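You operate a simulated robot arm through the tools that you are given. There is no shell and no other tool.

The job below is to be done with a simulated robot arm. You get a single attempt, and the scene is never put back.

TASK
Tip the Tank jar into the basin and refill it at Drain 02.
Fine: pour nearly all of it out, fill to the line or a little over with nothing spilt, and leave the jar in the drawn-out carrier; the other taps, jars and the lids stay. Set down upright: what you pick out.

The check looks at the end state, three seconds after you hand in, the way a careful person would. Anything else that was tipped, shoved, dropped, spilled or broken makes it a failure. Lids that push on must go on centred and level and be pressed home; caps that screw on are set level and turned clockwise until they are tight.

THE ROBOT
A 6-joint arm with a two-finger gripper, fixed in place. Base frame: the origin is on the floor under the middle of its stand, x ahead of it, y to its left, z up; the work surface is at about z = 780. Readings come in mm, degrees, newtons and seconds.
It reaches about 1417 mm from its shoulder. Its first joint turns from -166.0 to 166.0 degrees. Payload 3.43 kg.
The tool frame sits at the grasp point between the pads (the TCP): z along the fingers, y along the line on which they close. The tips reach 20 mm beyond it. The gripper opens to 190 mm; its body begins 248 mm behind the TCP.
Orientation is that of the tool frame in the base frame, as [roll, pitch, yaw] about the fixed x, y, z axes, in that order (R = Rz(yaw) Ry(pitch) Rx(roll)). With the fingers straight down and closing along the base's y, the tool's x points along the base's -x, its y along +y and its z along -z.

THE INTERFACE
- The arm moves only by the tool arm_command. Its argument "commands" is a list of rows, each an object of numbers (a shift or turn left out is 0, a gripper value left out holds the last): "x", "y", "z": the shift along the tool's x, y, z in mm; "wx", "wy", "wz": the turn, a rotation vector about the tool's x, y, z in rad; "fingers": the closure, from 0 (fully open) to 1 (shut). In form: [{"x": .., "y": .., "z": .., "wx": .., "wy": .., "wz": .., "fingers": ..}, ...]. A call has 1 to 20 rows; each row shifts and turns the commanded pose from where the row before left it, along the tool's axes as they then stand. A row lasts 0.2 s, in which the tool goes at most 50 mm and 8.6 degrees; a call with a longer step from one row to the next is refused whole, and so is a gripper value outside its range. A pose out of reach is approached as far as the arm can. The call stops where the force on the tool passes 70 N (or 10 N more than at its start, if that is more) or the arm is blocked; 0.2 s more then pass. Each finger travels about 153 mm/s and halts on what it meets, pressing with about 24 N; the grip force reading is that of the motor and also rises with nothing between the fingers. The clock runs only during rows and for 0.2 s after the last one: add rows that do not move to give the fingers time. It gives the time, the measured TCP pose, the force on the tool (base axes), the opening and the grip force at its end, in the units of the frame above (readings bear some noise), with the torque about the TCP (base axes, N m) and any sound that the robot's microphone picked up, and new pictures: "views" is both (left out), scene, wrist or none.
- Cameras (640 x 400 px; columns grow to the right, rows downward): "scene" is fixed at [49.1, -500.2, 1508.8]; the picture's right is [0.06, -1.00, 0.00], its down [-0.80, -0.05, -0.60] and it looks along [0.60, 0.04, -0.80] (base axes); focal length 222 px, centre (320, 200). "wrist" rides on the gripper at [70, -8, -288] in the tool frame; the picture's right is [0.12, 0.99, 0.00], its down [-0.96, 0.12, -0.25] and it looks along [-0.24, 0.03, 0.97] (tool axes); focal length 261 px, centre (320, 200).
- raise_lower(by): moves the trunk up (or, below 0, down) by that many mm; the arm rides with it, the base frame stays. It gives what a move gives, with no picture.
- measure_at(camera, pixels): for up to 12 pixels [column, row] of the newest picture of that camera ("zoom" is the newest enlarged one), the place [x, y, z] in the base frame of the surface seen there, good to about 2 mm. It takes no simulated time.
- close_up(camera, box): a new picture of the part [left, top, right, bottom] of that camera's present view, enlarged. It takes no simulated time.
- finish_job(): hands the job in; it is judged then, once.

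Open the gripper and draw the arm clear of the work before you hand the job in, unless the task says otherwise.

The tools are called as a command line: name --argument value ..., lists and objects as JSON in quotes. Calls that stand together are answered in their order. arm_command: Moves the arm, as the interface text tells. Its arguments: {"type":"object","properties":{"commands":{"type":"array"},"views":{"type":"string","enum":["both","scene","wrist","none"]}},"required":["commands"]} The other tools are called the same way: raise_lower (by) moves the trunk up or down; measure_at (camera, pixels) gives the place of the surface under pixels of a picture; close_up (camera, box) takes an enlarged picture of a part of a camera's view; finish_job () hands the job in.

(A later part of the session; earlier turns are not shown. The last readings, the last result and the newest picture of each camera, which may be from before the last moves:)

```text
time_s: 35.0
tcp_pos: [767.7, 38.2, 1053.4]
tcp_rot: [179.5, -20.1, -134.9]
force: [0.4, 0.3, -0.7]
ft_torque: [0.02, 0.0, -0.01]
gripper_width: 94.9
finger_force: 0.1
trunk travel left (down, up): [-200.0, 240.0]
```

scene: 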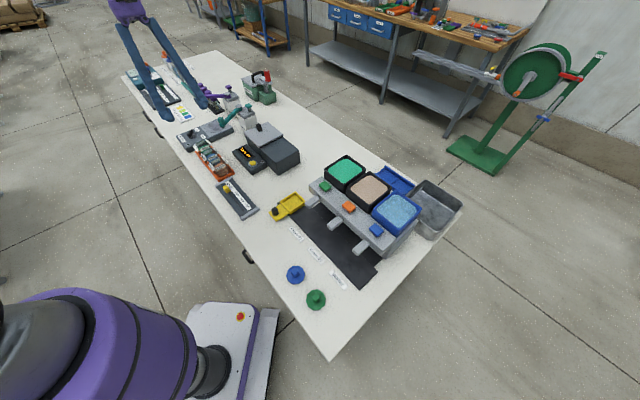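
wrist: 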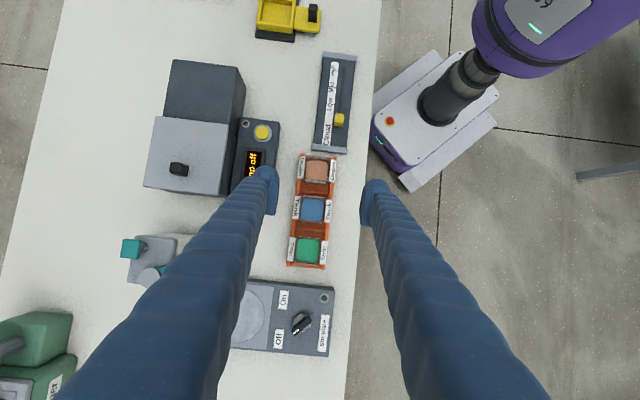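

Orientation is right (fingers lean 20° toward −e). Zoom on the jars to verify alignment and measure the Tank jar again from here.

close_up --camera "wrist" --box '[275, 145, 355, 275]'

close_up --camera "wrist" --box '[286, 185, 336, 235]'

```text
3.08 times, centred on (315, 210) of wrist
```

zoom: 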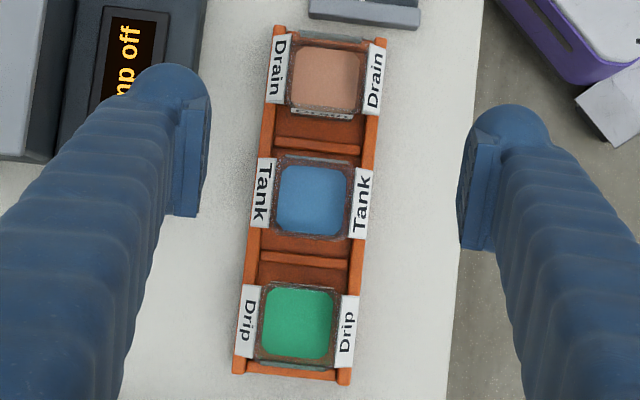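

```text
8.00 times, centred on (311, 210) of wrist
```

zoom: 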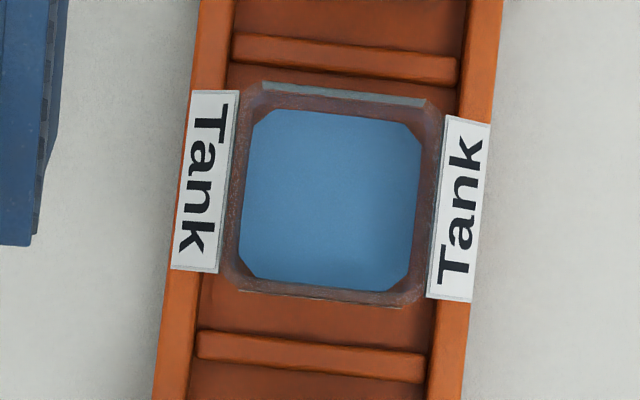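

Measure the Tank jar's wedges and rim corners in this 8× view.

measure_at --camera "zoom" --pixels '[[192, 95], [175, 265], [235, 95], [218, 268], [448, 120], [488, 125], [470, 298], [430, 295], [265, 85], [425, 105], [240, 285], [400, 300]]'

measure_at --camera "zoom" --pixels '[[182, 180], [480, 210], [225, 180], [438, 210], [330, 200], [245, 60], [230, 340], [420, 365], [440, 75], [350, 95], [320, 298], [300, 320]]'

```text
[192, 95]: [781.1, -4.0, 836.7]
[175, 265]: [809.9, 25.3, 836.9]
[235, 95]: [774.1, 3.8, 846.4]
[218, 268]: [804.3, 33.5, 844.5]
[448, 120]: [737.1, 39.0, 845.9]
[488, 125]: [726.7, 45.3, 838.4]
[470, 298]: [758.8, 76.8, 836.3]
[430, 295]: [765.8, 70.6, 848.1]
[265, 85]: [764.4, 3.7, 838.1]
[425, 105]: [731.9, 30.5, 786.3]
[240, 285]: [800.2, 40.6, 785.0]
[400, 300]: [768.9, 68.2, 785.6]
```

```text
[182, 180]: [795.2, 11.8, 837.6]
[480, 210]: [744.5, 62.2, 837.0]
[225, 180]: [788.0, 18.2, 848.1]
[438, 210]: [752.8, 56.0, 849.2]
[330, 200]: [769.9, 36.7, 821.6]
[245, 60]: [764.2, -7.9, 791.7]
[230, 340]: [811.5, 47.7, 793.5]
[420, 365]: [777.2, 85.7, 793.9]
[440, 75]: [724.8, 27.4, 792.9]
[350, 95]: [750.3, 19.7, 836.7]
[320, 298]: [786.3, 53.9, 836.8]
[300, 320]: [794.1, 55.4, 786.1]
```

Tank jar centre: (769.0, 35.9), wedge outer width ≈72.6 mm at z 837, rim z≈849, rack floor 785.5 (jar ≈63 mm tall). Descend vertically (keeping the lean) to z≈900 first.

arm_command --commands '[{"x": -13, "y": -0.65, "z": 36}, {"x": -13, "y": -0.65, "z": 36}, {"x": -13, "y": -0.65, "z": 36}, {"x": -13, "y": -0.65, "z": 36}]'

```text
time_s: 36.0
tcp_pos: [767.6, 36.2, 901.9]
tcp_rot: [179.5, -19.9, -134.9]
force: [0.3, -0.1, -1.1]
ft_torque: [-0.01, 0.05, -0.03]
gripper_width: 94.7
finger_force: 0.1
trunk travel left (down, up): [-200.0, 240.0]
```

scene: 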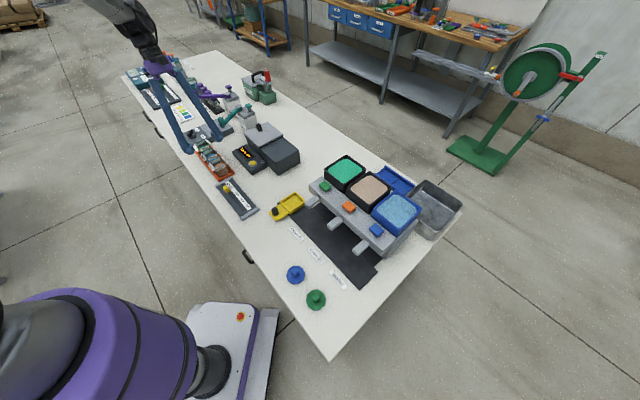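
wrist: 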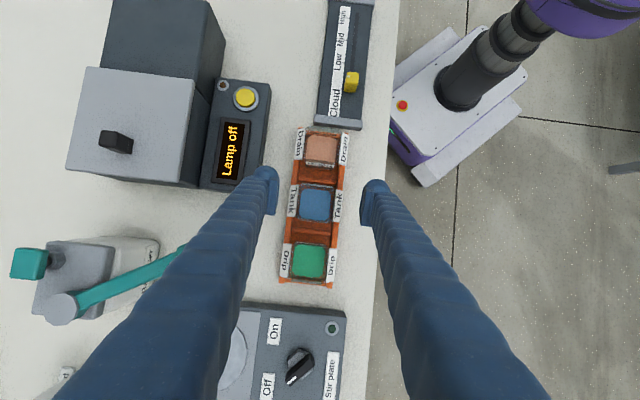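

Before the last descent I check the teal pump lever near (175, 258) and the panel edge relative to the left finger.

measure_at --camera "wrist" --pixels '[[175, 258], [140, 275], [100, 295], [180, 262], [262, 110], [255, 185], [240, 185], [297, 350], [310, 320], [360, 130], [315, 205], [265, 215]]'

close_up --camera "wrist" --box '[240, 150, 400, 250]'

close_up --camera "scene" --box '[150, 90, 270, 190]'

```text
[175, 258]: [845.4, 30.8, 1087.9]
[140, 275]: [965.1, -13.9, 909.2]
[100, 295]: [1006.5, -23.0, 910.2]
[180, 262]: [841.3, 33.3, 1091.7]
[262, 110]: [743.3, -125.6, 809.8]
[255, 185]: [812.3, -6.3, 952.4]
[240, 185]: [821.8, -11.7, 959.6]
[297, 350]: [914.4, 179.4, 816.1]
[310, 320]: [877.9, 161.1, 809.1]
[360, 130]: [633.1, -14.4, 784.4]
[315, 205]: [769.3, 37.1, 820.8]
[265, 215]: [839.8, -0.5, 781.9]
```

```text
4.00 times, centred on (320, 200) of wrist
```

zoom: 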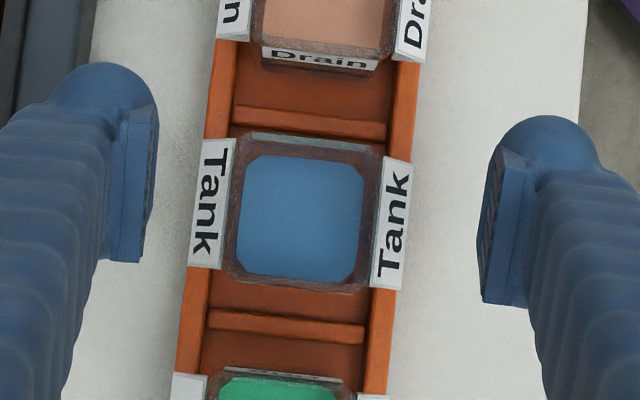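

```text
4.00 times, centred on (210, 140) of scene
```

zoom: 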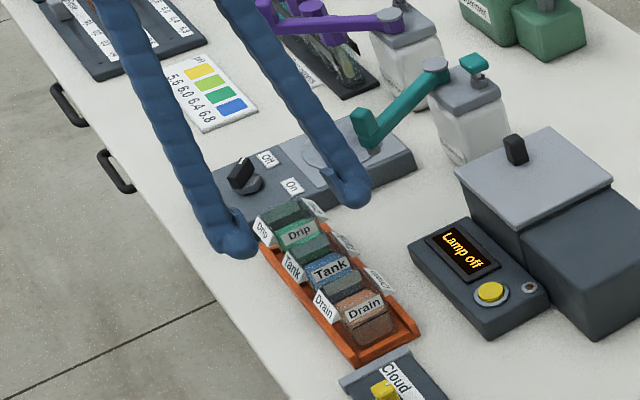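

The lever end is near the finger line; measure its nearest end from the scene zoom.

measure_at --camera "zoom" --pixels '[[370, 115], [362, 110], [375, 130], [372, 145], [435, 65], [400, 95], [345, 190], [330, 150], [225, 240], [325, 270], [370, 305], [505, 150]]'

```text
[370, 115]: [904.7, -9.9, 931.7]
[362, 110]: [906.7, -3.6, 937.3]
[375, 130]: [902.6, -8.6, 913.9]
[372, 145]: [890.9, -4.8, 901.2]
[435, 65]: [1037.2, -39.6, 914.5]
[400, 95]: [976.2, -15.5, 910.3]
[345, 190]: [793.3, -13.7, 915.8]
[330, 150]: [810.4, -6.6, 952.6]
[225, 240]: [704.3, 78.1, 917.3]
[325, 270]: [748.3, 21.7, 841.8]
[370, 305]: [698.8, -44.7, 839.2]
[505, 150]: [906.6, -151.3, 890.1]
```

Lever end is at n≈645, z 890–937: clear of the finger (n≤601). Descend the remaining 69 mm to z≈833.

arm_command --commands '[{"x": -8.1, "y": -0.4, "z": 21.5}, {"x": -8.1, "y": -0.4, "z": 21.5}, {"x": -8.1, "y": -0.4, "z": 21.5}]'

close_up --camera "wrist" --box '[240, 150, 400, 250]'

close_up --camera "scene" --box '[170, 110, 250, 190]'

```text
time_s: 36.8
tcp_pos: [769.4, 35.3, 833.0]
tcp_rot: [179.6, -19.9, -134.9]
force: [0.0, 0.2, -0.1]
ft_torque: [-0.02, 0.0, 0.02]
gripper_width: 95.1
finger_force: 0.1
trunk travel left (down, up): [-200.0, 240.0]
```

scene: 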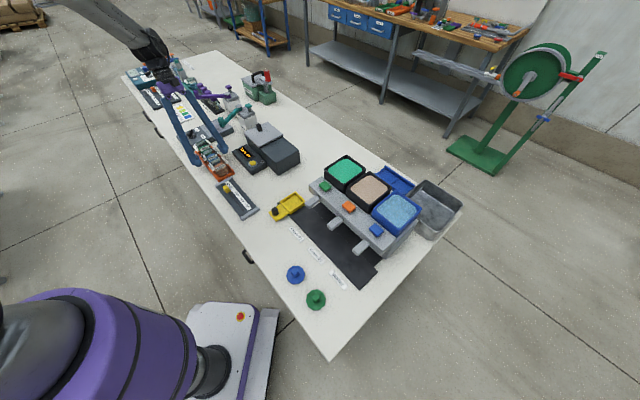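
wrist: 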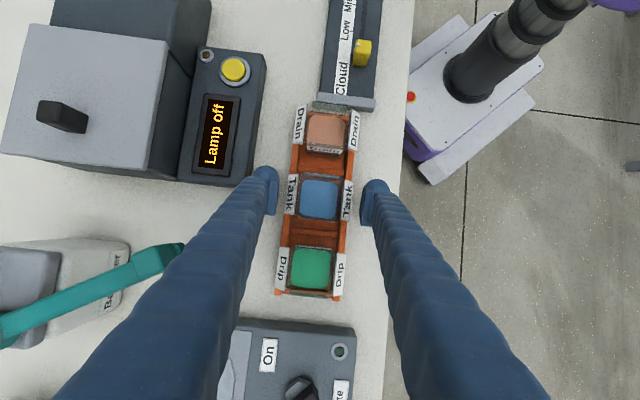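

```text
4.00 times, centred on (320, 200) of wrist
```

zoom: 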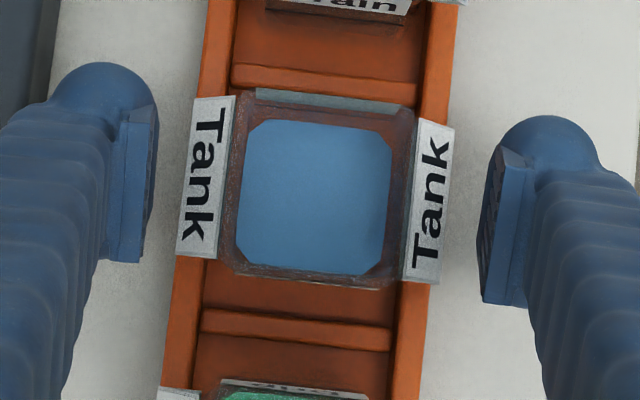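

```text
5.00 times, centred on (210, 150) of scene
```

zoom: 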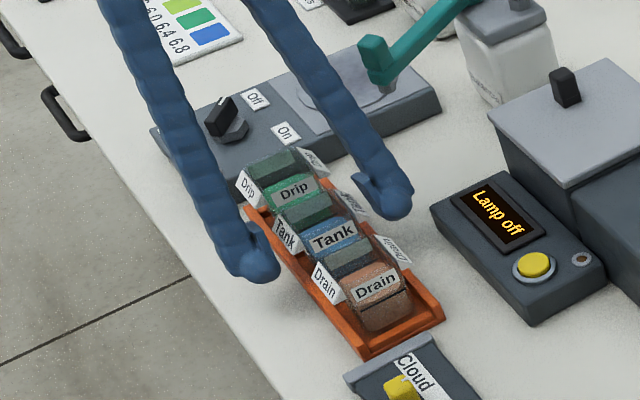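

Jar is centred between the pads (gaps ~37 and ~42 px). Close gently on the wedges.

arm_command --commands '[{"fingers": 0.58}, {"fingers": 0.62}, {"fingers": 0.66}, {"fingers": 0.75}, {}, {}]'

close_up --camera "wrist" --box '[240, 150, 400, 250]'

```text
time_s: 38.2
tcp_pos: [768.3, 35.7, 833.1]
tcp_rot: [179.6, -19.9, -135.0]
force: [0.2, 0.1, -0.4]
ft_torque: [-0.01, 0.0, 0.05]
gripper_width: 72.4
finger_force: 23.8
trunk travel left (down, up): [-200.0, 240.0]
```

scene: 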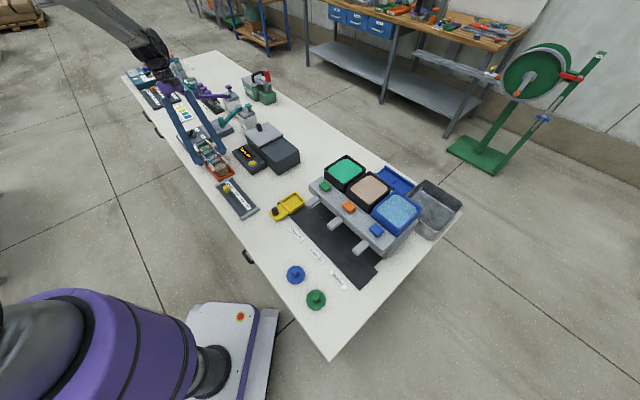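
wrist: 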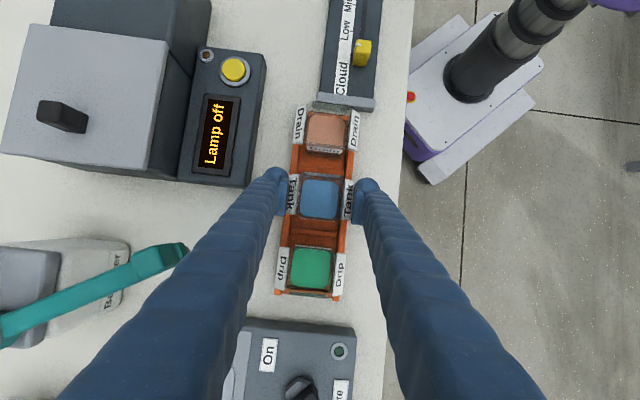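

```text
4.00 times, centred on (320, 200) of wrist
```

zoom: 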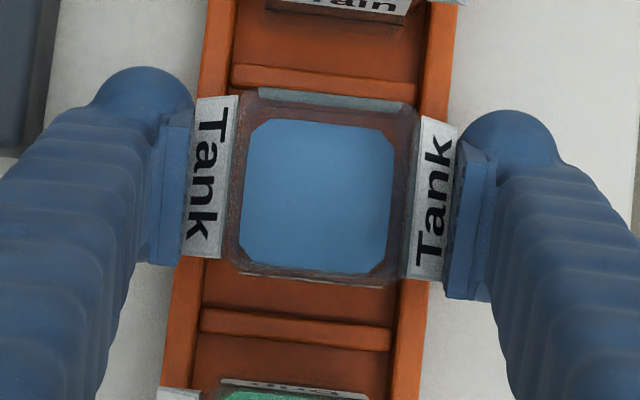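

Gripped at 72.4 mm width with 24 N. Lift slowly straight up by ~30 mm and check.

arm_command --commands '[{"x": 1.0, "z": -2.8}, {"x": 1.7, "z": -4.7}, {"x": 2.4, "z": -6.6}, {"x": 2.4, "z": -6.6}, {"x": 1.7, "z": -4.7}, {"x": 1.0, "z": -2.8}]'

close_up --camera "scene" --box '[170, 110, 250, 190]'

close_up --camera "wrist" --box '[240, 150, 400, 250]'

```text
time_s: 39.6
tcp_pos: [768.8, 34.4, 860.6]
tcp_rot: [179.6, -19.8, -135.0]
force: [-0.2, -0.4, -0.2]
ft_torque: [-0.02, 0.03, -0.02]
gripper_width: 72.3
finger_force: 23.6
trunk travel left (down, up): [-200.0, 240.0]
```

scene: 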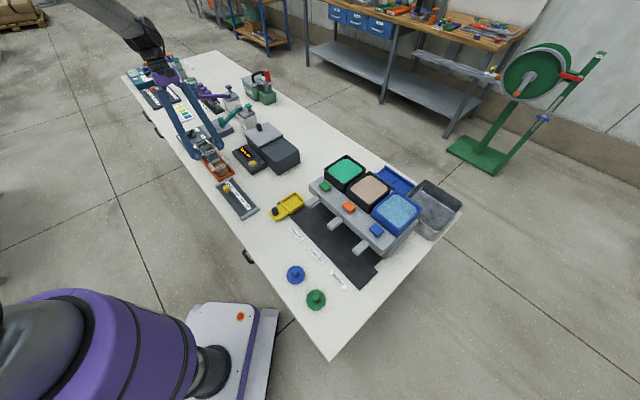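
wrist: 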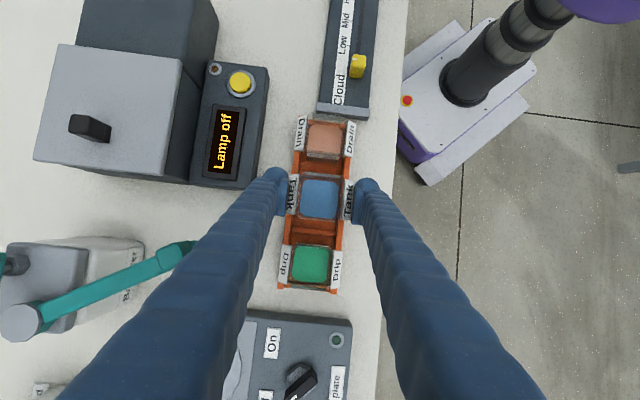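

```text
5.00 times, centred on (210, 150) of scene
```

zoom: 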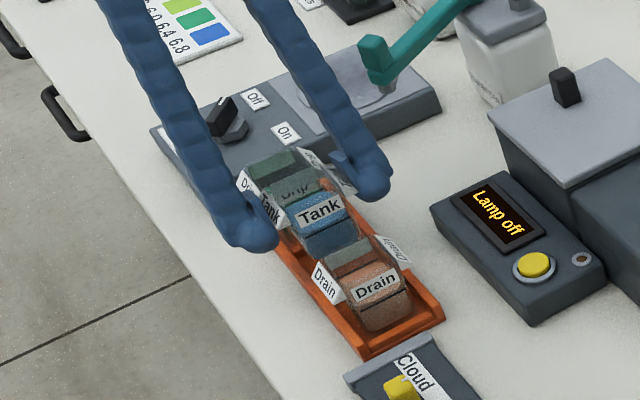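

```text
4.00 times, centred on (320, 200) of wrist
```

zoom: 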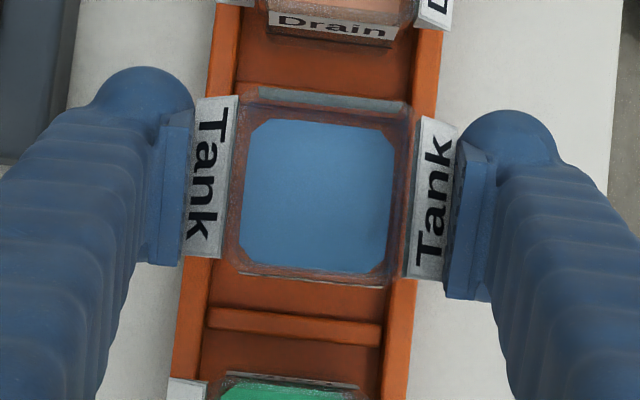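

Jar lifted cleanly and stays level. Continue lifting to z≈1060 with gentle ramping.

arm_command --commands '[{"x": 1.71, "z": -4.7}, {"x": 4.1, "z": -11.28}, {"x": 6.84, "z": -18.8}, {"x": 8.55, "z": -23.5}, {"x": 8.55, "z": -23.5}, {"x": 8.55, "z": -23.5}, {"x": 8.55, "z": -23.5}, {"x": 8.55, "z": -23.5}, {"x": 6.84, "z": -18.8}, {"x": 4.1, "z": -11.28}, {"x": 1.71, "z": -4.7}, {}]'

close_up --camera "scene" --box '[120, 0, 280, 190]'

```text
time_s: 42.2
tcp_pos: [770.5, 35.5, 1062.0]
tcp_rot: [179.6, -19.9, -134.9]
force: [-0.2, -0.8, -1.2]
ft_torque: [0.01, 0.0, -0.01]
gripper_width: 72.2
finger_force: 23.8
trunk travel left (down, up): [-200.0, 240.0]
```

scene: 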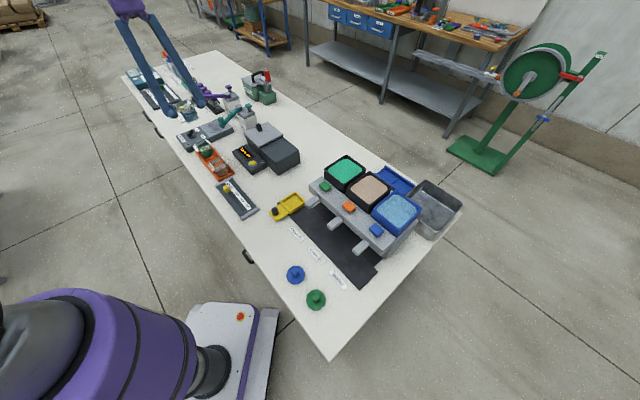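
wrist: 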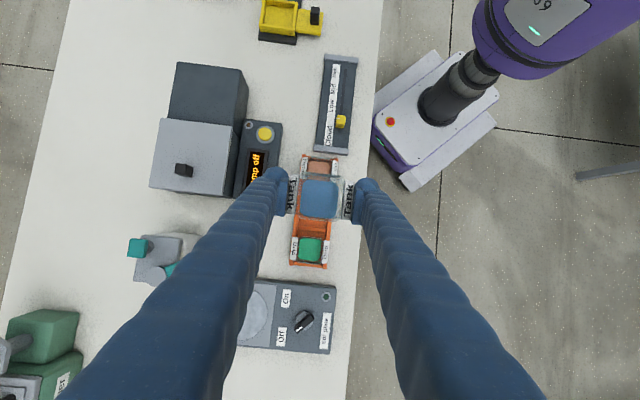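

```text
2.11 times, centred on (200, 95) of scene
```

zoom: 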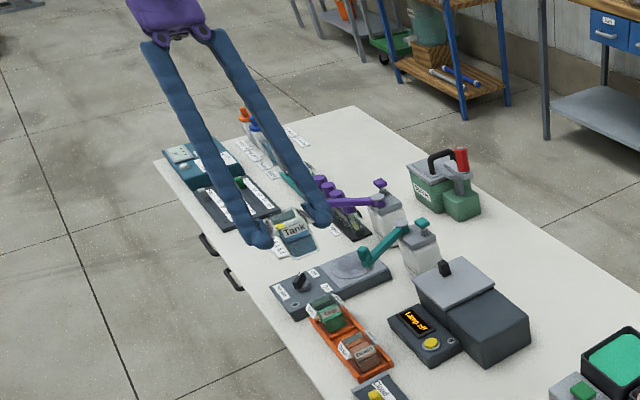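

Held well. Zoom on the held jar in the scene view to find the fill line height.

close_up --camera "scene" --box '[170, 85, 215, 130]'

```text
8.89 times, centred on (192, 108) of scene
```

zoom: 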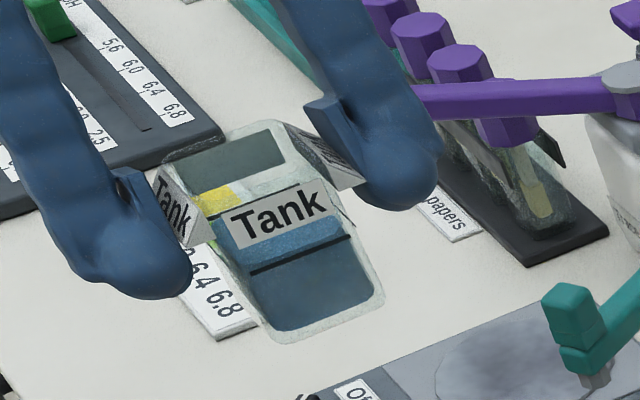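

The black line runs from (250,270) to (352,238) on the front face, and the liquid surface meets it. Measure line, label, rim, base points.

measure_at --camera "zoom" --pixels '[[250, 270], [300, 255], [350, 238], [300, 300], [275, 335], [380, 300], [230, 235], [325, 195], [280, 215], [290, 245], [165, 160], [275, 125]]'

measure_at --camera "zoom" --pixels '[[310, 252], [270, 264], [330, 245], [310, 240], [270, 250], [300, 275], [300, 320], [330, 310], [285, 325], [235, 150], [330, 180], [220, 215]]'

```text
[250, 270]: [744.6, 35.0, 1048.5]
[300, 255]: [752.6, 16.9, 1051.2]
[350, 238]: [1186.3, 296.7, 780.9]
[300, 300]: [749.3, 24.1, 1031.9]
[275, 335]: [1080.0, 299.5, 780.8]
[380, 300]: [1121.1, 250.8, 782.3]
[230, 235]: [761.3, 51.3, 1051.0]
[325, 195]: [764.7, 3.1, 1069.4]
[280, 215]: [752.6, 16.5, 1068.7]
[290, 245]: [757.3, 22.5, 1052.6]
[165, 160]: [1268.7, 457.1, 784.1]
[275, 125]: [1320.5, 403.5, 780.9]
```

```text
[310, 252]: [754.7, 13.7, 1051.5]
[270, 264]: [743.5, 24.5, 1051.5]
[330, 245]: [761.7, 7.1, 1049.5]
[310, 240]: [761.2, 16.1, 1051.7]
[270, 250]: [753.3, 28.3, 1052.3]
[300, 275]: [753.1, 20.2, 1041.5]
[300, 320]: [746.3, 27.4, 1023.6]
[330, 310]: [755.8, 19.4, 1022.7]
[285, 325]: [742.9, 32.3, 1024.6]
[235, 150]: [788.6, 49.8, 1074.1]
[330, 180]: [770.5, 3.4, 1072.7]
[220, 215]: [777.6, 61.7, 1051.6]
```

Line and liquid surface are both at ≈1051.5 here, i.e. the line is 36.5 mm above the jar's base. I raise the trunk 100 mm to gain reach margin at the basin.

raise_lower --by 100

```text
time_s: 43.5
tcp_pos: [771.0, 35.8, 1160.7]
tcp_rot: [179.6, -20.0, -134.9]
force: [-0.7, -0.5, -0.2]
ft_torque: [-0.01, 0.01, -0.02]
gripper_width: 72.5
finger_force: 24.1
trunk travel left (down, up): [-300.0, 140.0]
```

Rotate −45° about the vertical (combined wx/wz so the jar stays level), slowly.

arm_command --commands '[{"wx": -0.012, "wz": 0.033}, {"wx": -0.024, "wz": 0.066}, {"wx": -0.0336, "wz": 0.0923}, {"wx": -0.0336, "wz": 0.0923}, {"wx": -0.0336, "wz": 0.0923}, {"wx": -0.0336, "wz": 0.0923}, {"wx": -0.0336, "wz": 0.0923}, {"wx": -0.0336, "wz": 0.0923}, {"wx": -0.024, "wz": 0.066}, {"wx": -0.0066, "wz": 0.0182}, {}]' --views "wrist"

```text
time_s: 45.9
tcp_pos: [770.0, 37.2, 1161.8]
tcp_rot: [179.7, -20.2, -179.9]
force: [0.5, -0.5, -1.6]
ft_torque: [0.03, 0.03, -0.01]
gripper_width: 72.4
finger_force: 24.4
trunk travel left (down, up): [-300.0, 140.0]
```

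wrist: 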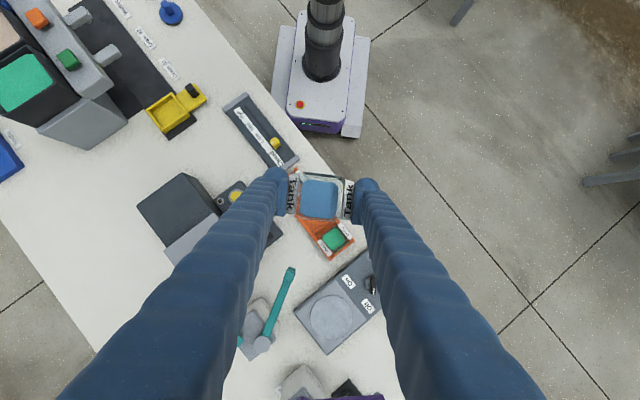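

Orientation is clean. Travel smoothly toward the taps/basin side (first leg 560 mm with ramps).

arm_command --commands '[{"x": 2.17, "y": -6.51, "z": 1.36}, {"x": 4.35, "y": -13.02, "z": 2.73}, {"x": 6.52, "y": -19.54, "z": 4.09}, {"x": 8.69, "y": -26.05, "z": 5.45}, {"x": 10.87, "y": -32.56, "z": 6.82}, {"x": 10.87, "y": -32.56, "z": 6.82}, {"x": 10.87, "y": -32.56, "z": 6.82}, {"x": 10.87, "y": -32.56, "z": 6.82}, {"x": 10.87, "y": -32.56, "z": 6.82}, {"x": 10.87, "y": -32.56, "z": 6.82}, {"x": 10.87, "y": -32.56, "z": 6.82}, {"x": 10.87, "y": -32.56, "z": 6.82}, {"x": 10.87, "y": -32.56, "z": 6.82}, {"x": 10.87, "y": -32.56, "z": 6.82}, {"x": 10.87, "y": -32.56, "z": 6.82}, {"x": 10.87, "y": -32.56, "z": 6.82}, {"x": 8.69, "y": -26.05, "z": 5.45}, {"x": 6.52, "y": -19.54, "z": 4.09}, {"x": 4.35, "y": -13.02, "z": 2.73}, {"x": 2.17, "y": -6.51, "z": 1.36}]' --views "wrist"

```text
time_s: 50.1
tcp_pos: [569.3, -485.7, 1118.3]
tcp_rot: [179.6, -20.1, -179.8]
force: [-0.4, 0.5, -1.2]
ft_torque: [0.03, -0.02, 0.01]
gripper_width: 72.4
finger_force: 24.1
trunk travel left (down, up): [-300.0, 140.0]
```

wrist: 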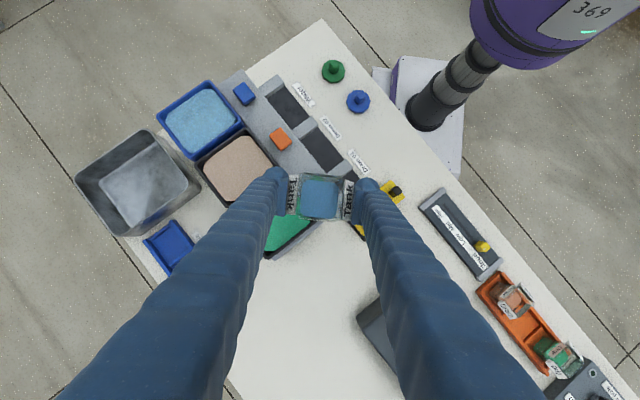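

Liquid is steady. Second leg to (500, −690, 1110), then a gentle 30° pre-tilt (well below the ~50° spill angle).

arm_command --commands '[{"x": 2.89, "y": -9.47, "z": 1.44}, {"x": 5.77, "y": -18.93, "z": 2.89}, {"x": 8.66, "y": -28.4, "z": 4.33}, {"x": 9.24, "y": -30.3, "z": 4.62}, {"x": 9.24, "y": -30.3, "z": 4.62}, {"x": 9.24, "y": -30.3, "z": 4.62}, {"x": 8.66, "y": -28.4, "z": 4.33}, {"x": 5.77, "y": -18.93, "z": 2.89}, {"x": 2.89, "y": -9.47, "z": 1.44}, {}, {"wy": -0.03}, {"wy": -0.06}, {"wy": -0.08}, {"wy": -0.08}, {"wy": -0.08}, {"wy": -0.08}, {"wy": -0.06}, {"wy": -0.03}, {"wy": -0.02}]' --views "wrist"

```text
time_s: 54.1
tcp_pos: [498.0, -691.2, 1106.4]
tcp_rot: [179.8, 9.6, -180.0]
force: [0.0, 0.3, -0.8]
ft_torque: [0.01, -0.01, -0.01]
gripper_width: 72.2
finger_force: 24.3
trunk travel left (down, up): [-300.0, 140.0]
```

wrist: 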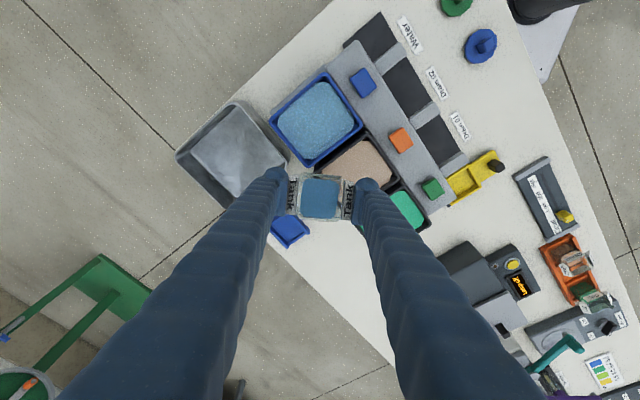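

Jar at 30° tilt, liquid still well inside. Move over the basin centre and then down to z≈980.

arm_command --commands '[{"x": -2.28, "y": -7.51, "z": 1.62}, {"x": -5.13, "y": -16.9, "z": 3.65}, {"x": -7.97, "y": -26.3, "z": 5.68}, {"x": -8.54, "y": -28.2, "z": 6.09}, {"x": -8.54, "y": -28.2, "z": 6.09}, {"x": -8.54, "y": -28.2, "z": 6.09}, {"x": -7.97, "y": -26.3, "z": 5.68}, {"x": -4.84, "y": -15.96, "z": 3.45}, {"x": -2.28, "y": -7.51, "z": 1.62}, {}, {"x": 1.33, "z": 7.9}, {"x": 2.67, "z": 15.8}, {"x": 4, "z": 23.7}, {"x": 4, "z": 23.7}, {"x": 2.67, "z": 15.8}, {"x": 1.33, "z": 7.9}]'

close_up --camera "scene" --box '[380, 120, 500, 250]'

```text
time_s: 57.5
tcp_pos: [561.6, -876.1, 980.9]
tcp_rot: [179.6, 9.5, 180.0]
force: [0.7, -0.2, -1.1]
ft_torque: [-0.01, 0.0, 0.02]
gripper_width: 72.4
finger_force: 24.1
trunk travel left (down, up): [-300.0, 140.0]
```

scene: 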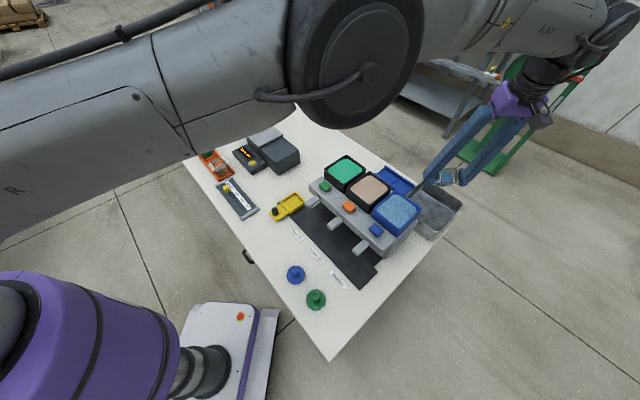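
wrist: 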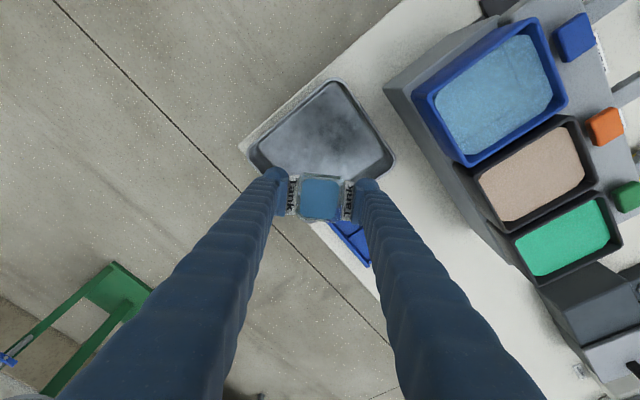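

```text
3.08 times, centred on (440, 185) of scene
```

zoom: 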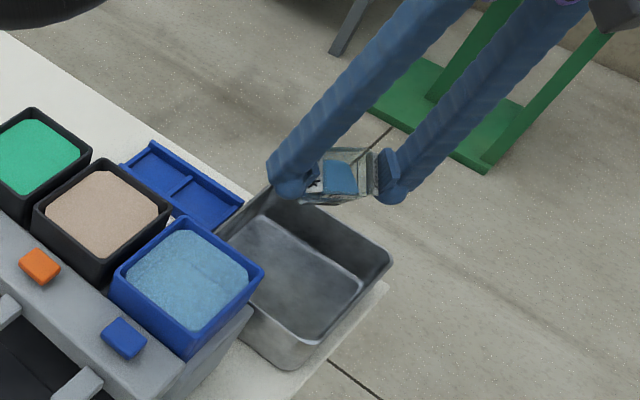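

Jar is above the basin with the mouth leaning toward −X. Tilt slowly (3° per row) to about 60° and look.

arm_command --commands '[{"wy": -0.0524}, {"wy": -0.0524}, {"wy": -0.0524}, {"wy": -0.0524}, {"wy": -0.0349}, {"wy": -0.0349}, {"wy": -0.0349}, {"wy": -0.0349}, {"wy": -0.0349}, {"wy": -0.0349}, {"wy": -0.0349}, {"wy": -0.0349}, {"wy": -0.0349}]'

close_up --camera "scene" --box '[380, 120, 500, 250]'

```text
time_s: 60.3
tcp_pos: [562.1, -874.8, 980.9]
tcp_rot: [179.6, 39.7, 179.8]
force: [-0.3, 0.0, -0.6]
ft_torque: [0.02, 0.02, -0.02]
gripper_width: 71.9
finger_force: 24.3
trunk travel left (down, up): [-300.0, 140.0]
```

scene: 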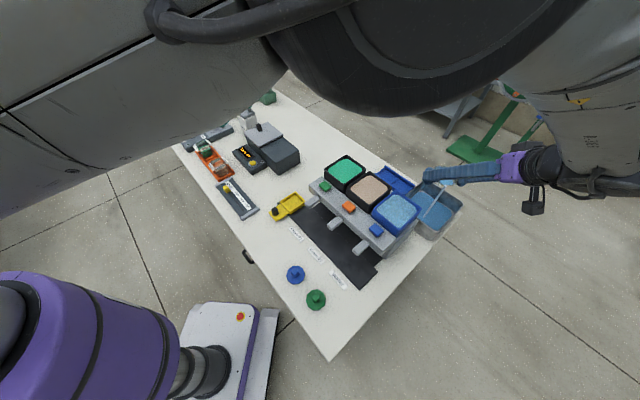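
wrist: 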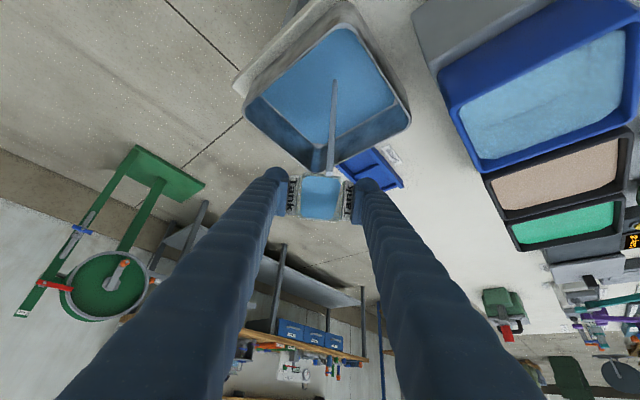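

```text
3.08 times, centred on (440, 185) of scene
```

zoom: 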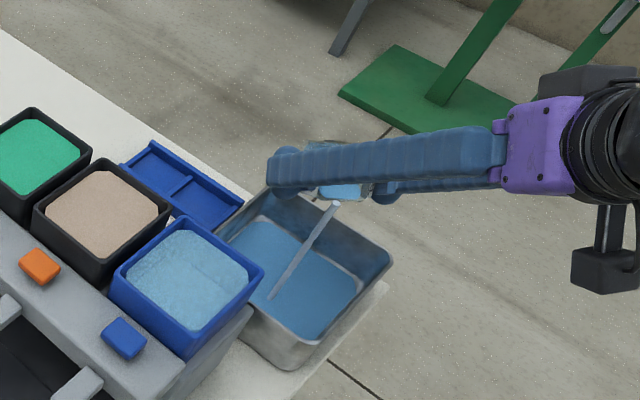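

The stream is falling into the basin (seen at (335,95) wrist view) and the basin floor is turning blue. Continue tilting slowly to ~95°.

arm_command --commands '[{"wy": -0.0349}, {"wy": -0.0349}, {"wy": -0.0349}, {"wy": -0.0349}, {"wy": -0.0349}, {"wy": -0.0349}, {"wy": -0.0349}, {"wy": -0.0349}, {"wy": -0.0349}, {"wy": -0.0349}, {"wy": -0.0349}, {"wy": -0.0349}, {"wy": -0.0349}, {"wy": -0.0349}, {"wy": -0.0349}, {"wy": -0.0349}, {"wy": -0.0349}, {"wy": -0.0349}]'

close_up --camera "scene" --box '[380, 120, 500, 250]'

```text
time_s: 64.1
tcp_pos: [561.3, -875.8, 979.6]
tcp_rot: [178.6, 75.6, 178.8]
force: [0.3, -0.2, 0.0]
ft_torque: [0.0, 0.02, -0.01]
gripper_width: 71.7
finger_force: 24.5
trunk travel left (down, up): [-300.0, 140.0]
```

scene: 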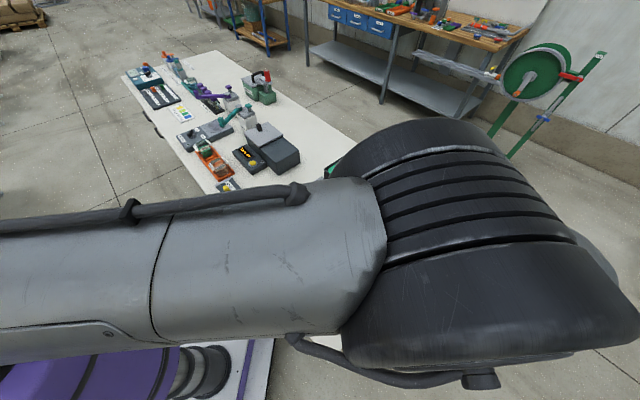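
wrist: 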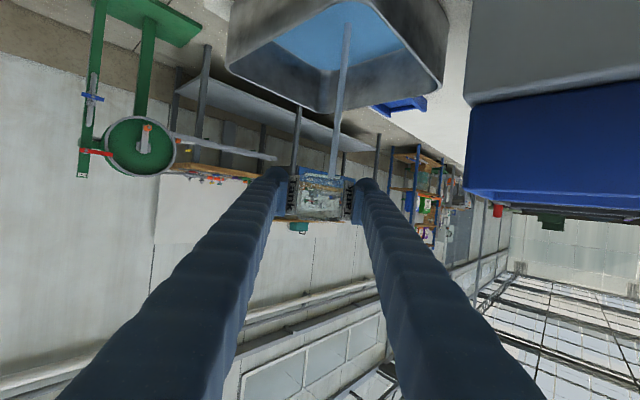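

```text
3.08 times, centred on (440, 185) of scene
```

zoom: 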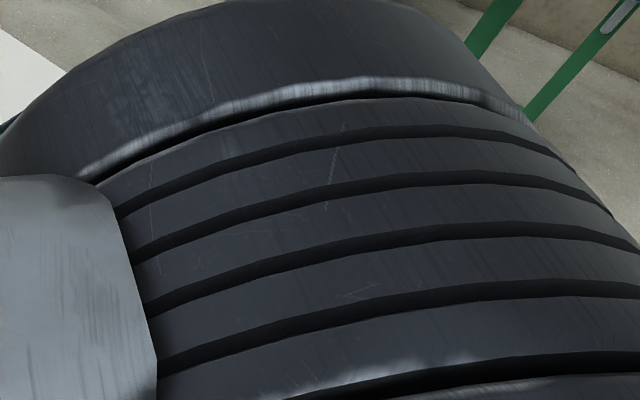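

The jar is nearly empty and the stream still lands in the basin. Tilt on to ~130° and wait for it to drain.

arm_command --commands '[{"wy": -0.0436}, {"wy": -0.0436}, {"wy": -0.0436}, {"wy": -0.0436}, {"wy": -0.0436}, {"wy": -0.0436}, {"wy": -0.0436}, {"wy": -0.0436}, {"wy": -0.0436}, {"wy": -0.0436}, {"wy": -0.0436}, {"wy": -0.0436}, {"wy": -0.0436}, {}, {}, {}, {}, {}, {}, {}]'

close_up --camera "wrist" --box '[220, 50, 420, 250]'

```text
time_s: 68.3
tcp_pos: [562.1, -875.3, 981.1]
tcp_rot: [1.0, 72.0, 1.1]
force: [-0.3, 0.0, -0.2]
ft_torque: [-0.02, 0.01, -0.01]
gripper_width: 71.9
finger_force: 23.7
trunk travel left (down, up): [-300.0, 140.0]
```

scene: 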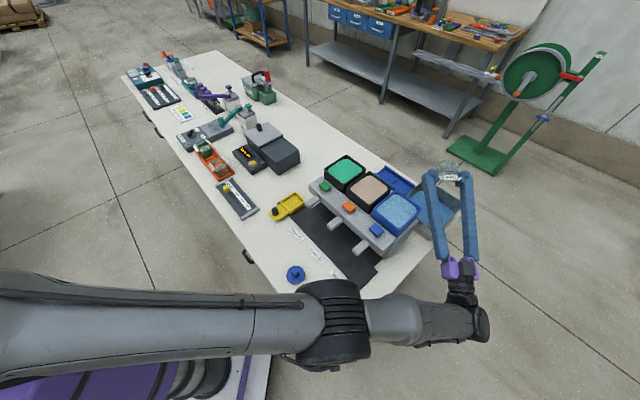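
wrist: 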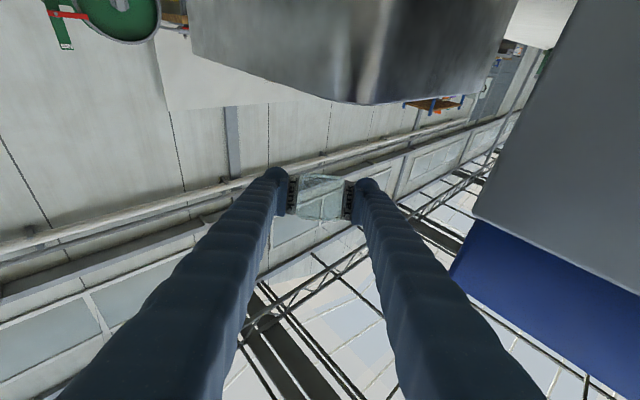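

```text
2.00 times, centred on (320, 150) of wrist
```

zoom: 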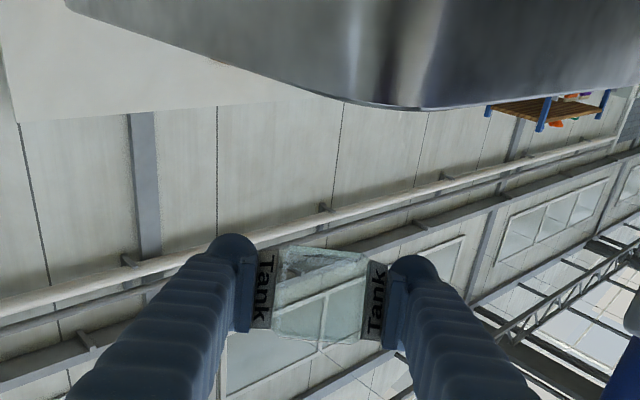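

Jar appears empty. The elbow appears above the table edge near the lids; check its height, and take a zoom of the jar in the scene view.

measure_at --camera "scene" --pixels '[[335, 325], [330, 285], [310, 345], [360, 320], [400, 320], [470, 325], [450, 170], [435, 195], [450, 210], [250, 320], [345, 370], [300, 300]]'

close_up --camera "scene" --box '[400, 140, 500, 240]'

```text
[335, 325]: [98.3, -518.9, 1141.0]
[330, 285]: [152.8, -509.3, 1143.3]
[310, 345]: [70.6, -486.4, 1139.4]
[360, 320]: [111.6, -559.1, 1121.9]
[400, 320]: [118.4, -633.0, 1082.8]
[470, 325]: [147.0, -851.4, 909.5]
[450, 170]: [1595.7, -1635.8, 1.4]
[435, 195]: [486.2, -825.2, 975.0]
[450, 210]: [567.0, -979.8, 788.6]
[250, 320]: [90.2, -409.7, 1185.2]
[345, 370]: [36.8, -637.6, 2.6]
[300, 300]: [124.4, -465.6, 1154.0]
```

```text
4.00 times, centred on (450, 190) of scene
```

zoom: 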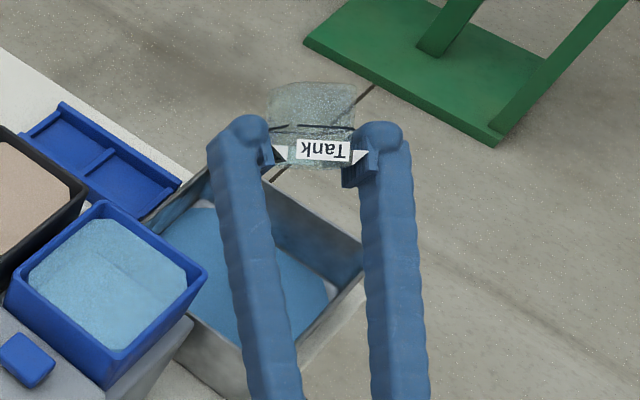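

Jar is clear and empty. Untilt back to φ≈10° (14 rows of 7°).

arm_command --commands '[{"wy": 0.06}, {"wy": 0.122}, {"wy": 0.122}, {"wy": 0.122}, {"wy": 0.122}, {"wy": 0.122}, {"wy": 0.122}, {"wy": 0.122}, {"wy": 0.122}, {"wy": 0.122}, {"wy": 0.122}, {"wy": 0.122}, {"wy": 0.122}, {"wy": 0.122}, {"wy": 0.06}]'

close_up --camera "wrist" --box '[270, 150, 370, 250]'

```text
time_s: 71.5
tcp_pos: [561.1, -876.1, 980.0]
tcp_rot: [179.7, 10.2, 179.9]
force: [-0.1, 0.6, -0.7]
ft_torque: [-0.02, 0.03, -0.04]
gripper_width: 71.9
finger_force: 24.0
trunk travel left (down, up): [-300.0, 140.0]
```

scene: 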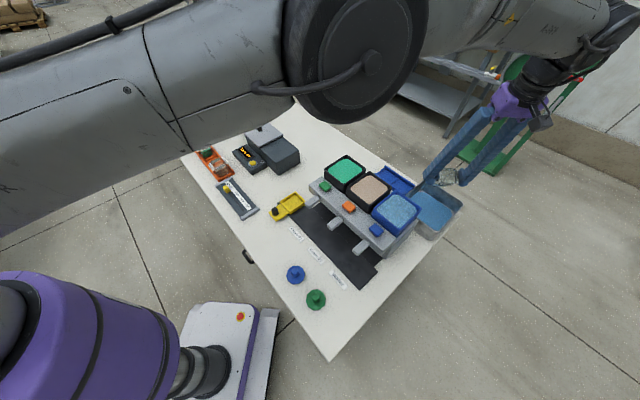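
wrist: 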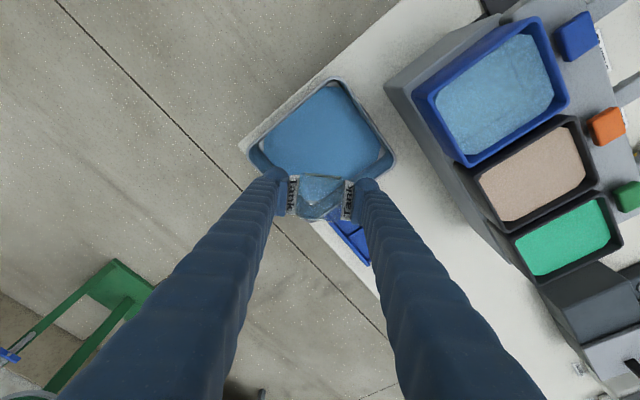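

```text
4.00 times, centred on (320, 200) of wrist
```

zoom: 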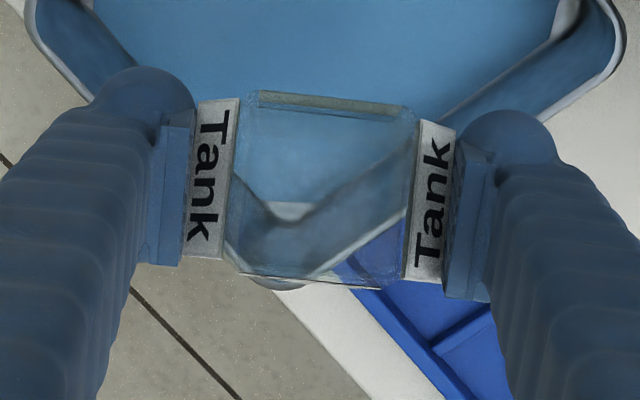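

Empty jar is upright-able and its grip hasn't shifted. While the view is free, zoom on the carrier to measure its interior and knob precisely.

close_up --camera "scene" --box '[265, 185, 315, 225]'

```text
10.00 times, centred on (290, 205) of scene
```

zoom: 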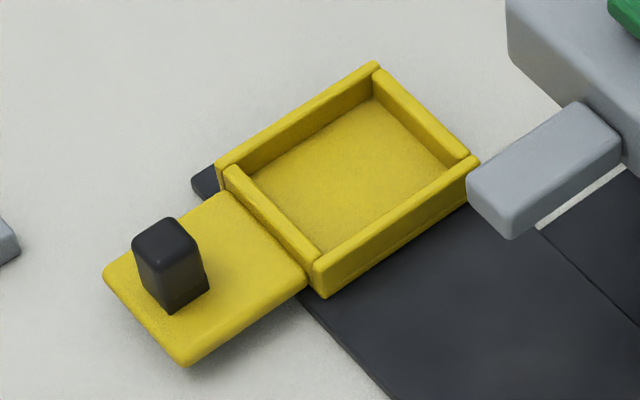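

measure_at --camera "zoom" --pixels '[[240, 170], [370, 97], [447, 165], [322, 253], [345, 175], [220, 160], [376, 67], [475, 160], [318, 265], [245, 185], [310, 245], [225, 180]]'

measure_at --camera "zoom" --pixels '[[135, 245], [165, 220], [195, 240], [165, 262], [150, 290], [205, 285], [170, 308], [105, 268], [185, 360], [300, 275], [235, 195], [270, 250]]'

measure_at --camera "zoom" --pixels '[[470, 185], [510, 235], [580, 105], [618, 145], [512, 220], [480, 190], [395, 80], [440, 140], [260, 155], [300, 130], [195, 185], [380, 300]]'

```text
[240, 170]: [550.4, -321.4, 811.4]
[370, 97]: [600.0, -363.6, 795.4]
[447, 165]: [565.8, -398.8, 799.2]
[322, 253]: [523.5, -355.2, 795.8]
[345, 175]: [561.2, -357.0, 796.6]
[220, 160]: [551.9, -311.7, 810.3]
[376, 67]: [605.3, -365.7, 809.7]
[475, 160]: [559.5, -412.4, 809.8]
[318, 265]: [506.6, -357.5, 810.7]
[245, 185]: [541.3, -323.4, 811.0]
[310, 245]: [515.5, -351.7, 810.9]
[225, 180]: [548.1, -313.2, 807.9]
```

```text
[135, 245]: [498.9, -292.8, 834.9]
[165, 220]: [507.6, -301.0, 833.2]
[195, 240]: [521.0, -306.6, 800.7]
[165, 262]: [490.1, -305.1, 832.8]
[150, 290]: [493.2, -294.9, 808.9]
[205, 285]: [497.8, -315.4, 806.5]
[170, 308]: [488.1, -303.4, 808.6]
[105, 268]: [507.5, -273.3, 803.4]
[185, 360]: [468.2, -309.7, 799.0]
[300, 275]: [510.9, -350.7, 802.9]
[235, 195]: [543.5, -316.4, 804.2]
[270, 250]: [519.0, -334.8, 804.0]
```

```text
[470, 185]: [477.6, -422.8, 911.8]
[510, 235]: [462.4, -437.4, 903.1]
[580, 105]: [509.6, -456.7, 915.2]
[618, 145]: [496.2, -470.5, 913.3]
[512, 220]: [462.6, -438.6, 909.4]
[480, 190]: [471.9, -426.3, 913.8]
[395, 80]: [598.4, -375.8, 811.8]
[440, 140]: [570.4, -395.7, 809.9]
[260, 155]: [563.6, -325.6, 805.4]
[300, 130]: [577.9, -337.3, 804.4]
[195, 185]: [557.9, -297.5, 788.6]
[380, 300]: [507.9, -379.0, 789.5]
```

Carrier outer: e 104.5–169.6, n 611–687, floor z≈796; knob at e 129–146, n 559–575, top z 834. With fingers on the ±n sides they'd hit the knob when opening, so I'll set the jar down turned 90° (fingers on the ±e sides). First: back up and inward from the basin, then untilt to upright.

arm_command --commands '[{"x": -2.7, "z": -15.8}, {"x": -5.3, "z": -31.5}, {"x": -5.3, "z": -31.5}, {"x": -2.7, "z": -15.8}, {"x": 5.13, "y": 16.9, "z": -3.65}, {"x": 8.54, "y": 28.2, "z": -6.09}, {"x": 11.4, "y": 37.6, "z": -8.1}, {"x": 11.4, "y": 37.6, "z": -8.1}, {"x": 11.4, "y": 37.6, "z": -8.1}, {"x": 8.3, "y": 27.2, "z": -5.9}, {"wy": 0.1047}, {"wy": 0.1047}, {"wy": 0.1047}, {"wy": 0.1047}, {"wy": 0.1047}]' --views "none"

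```text
time_s: 74.7
tcp_pos: [500.1, -690.8, 1107.6]
tcp_rot: [179.7, -19.8, -179.9]
force: [0.4, 0.8, 0.2]
ft_torque: [0.01, 0.1, 0.01]
gripper_width: 71.9
finger_force: 24.4
trunk travel left (down, up): [-300.0, 140.0]
```

Upright again. Yaw −45° more, then move over the carrier at height, then down to z≈1000.

arm_command --commands '[{"wx": -0.0448, "wz": 0.123}, {"wx": -0.0448, "wz": 0.123}, {"wx": -0.0448, "wz": 0.123}, {"wx": -0.0448, "wz": 0.123}, {"wx": -0.0448, "wz": 0.123}, {"wx": -0.0448, "wz": 0.123}, {"x": 20.2, "y": 30.2, "z": 7.33}, {"x": 20.2, "y": 30.2, "z": 7.33}, {"x": 20.2, "y": 30.2, "z": 7.33}, {"x": 20.2, "y": 30.2, "z": 7.33}, {"x": 20.2, "y": 30.2, "z": 7.33}, {"x": 20.2, "y": 30.2, "z": 7.33}, {"x": 20.2, "y": 30.2, "z": 7.33}, {"x": 20.2, "y": 30.2, "z": 7.33}, {"x": 20.2, "y": 30.2, "z": 7.33}]' --views "wrist"

```text
time_s: 77.9
tcp_pos: [555.5, -361.8, 1110.1]
tcp_rot: [179.6, -20.1, 135.2]
force: [-0.1, -0.4, -0.7]
ft_torque: [-0.05, 0.03, 0.03]
gripper_width: 71.7
finger_force: 23.9
trunk travel left (down, up): [-300.0, 140.0]
```

wrist: 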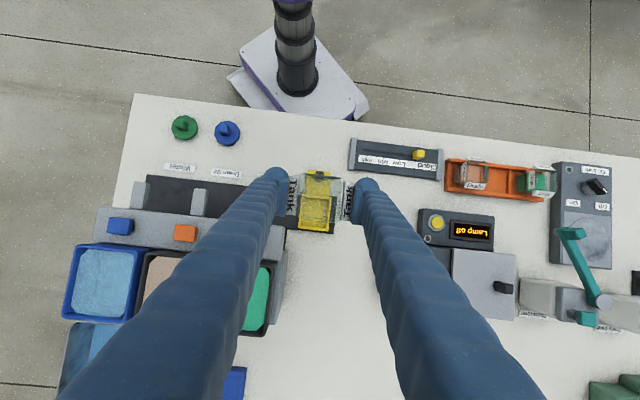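

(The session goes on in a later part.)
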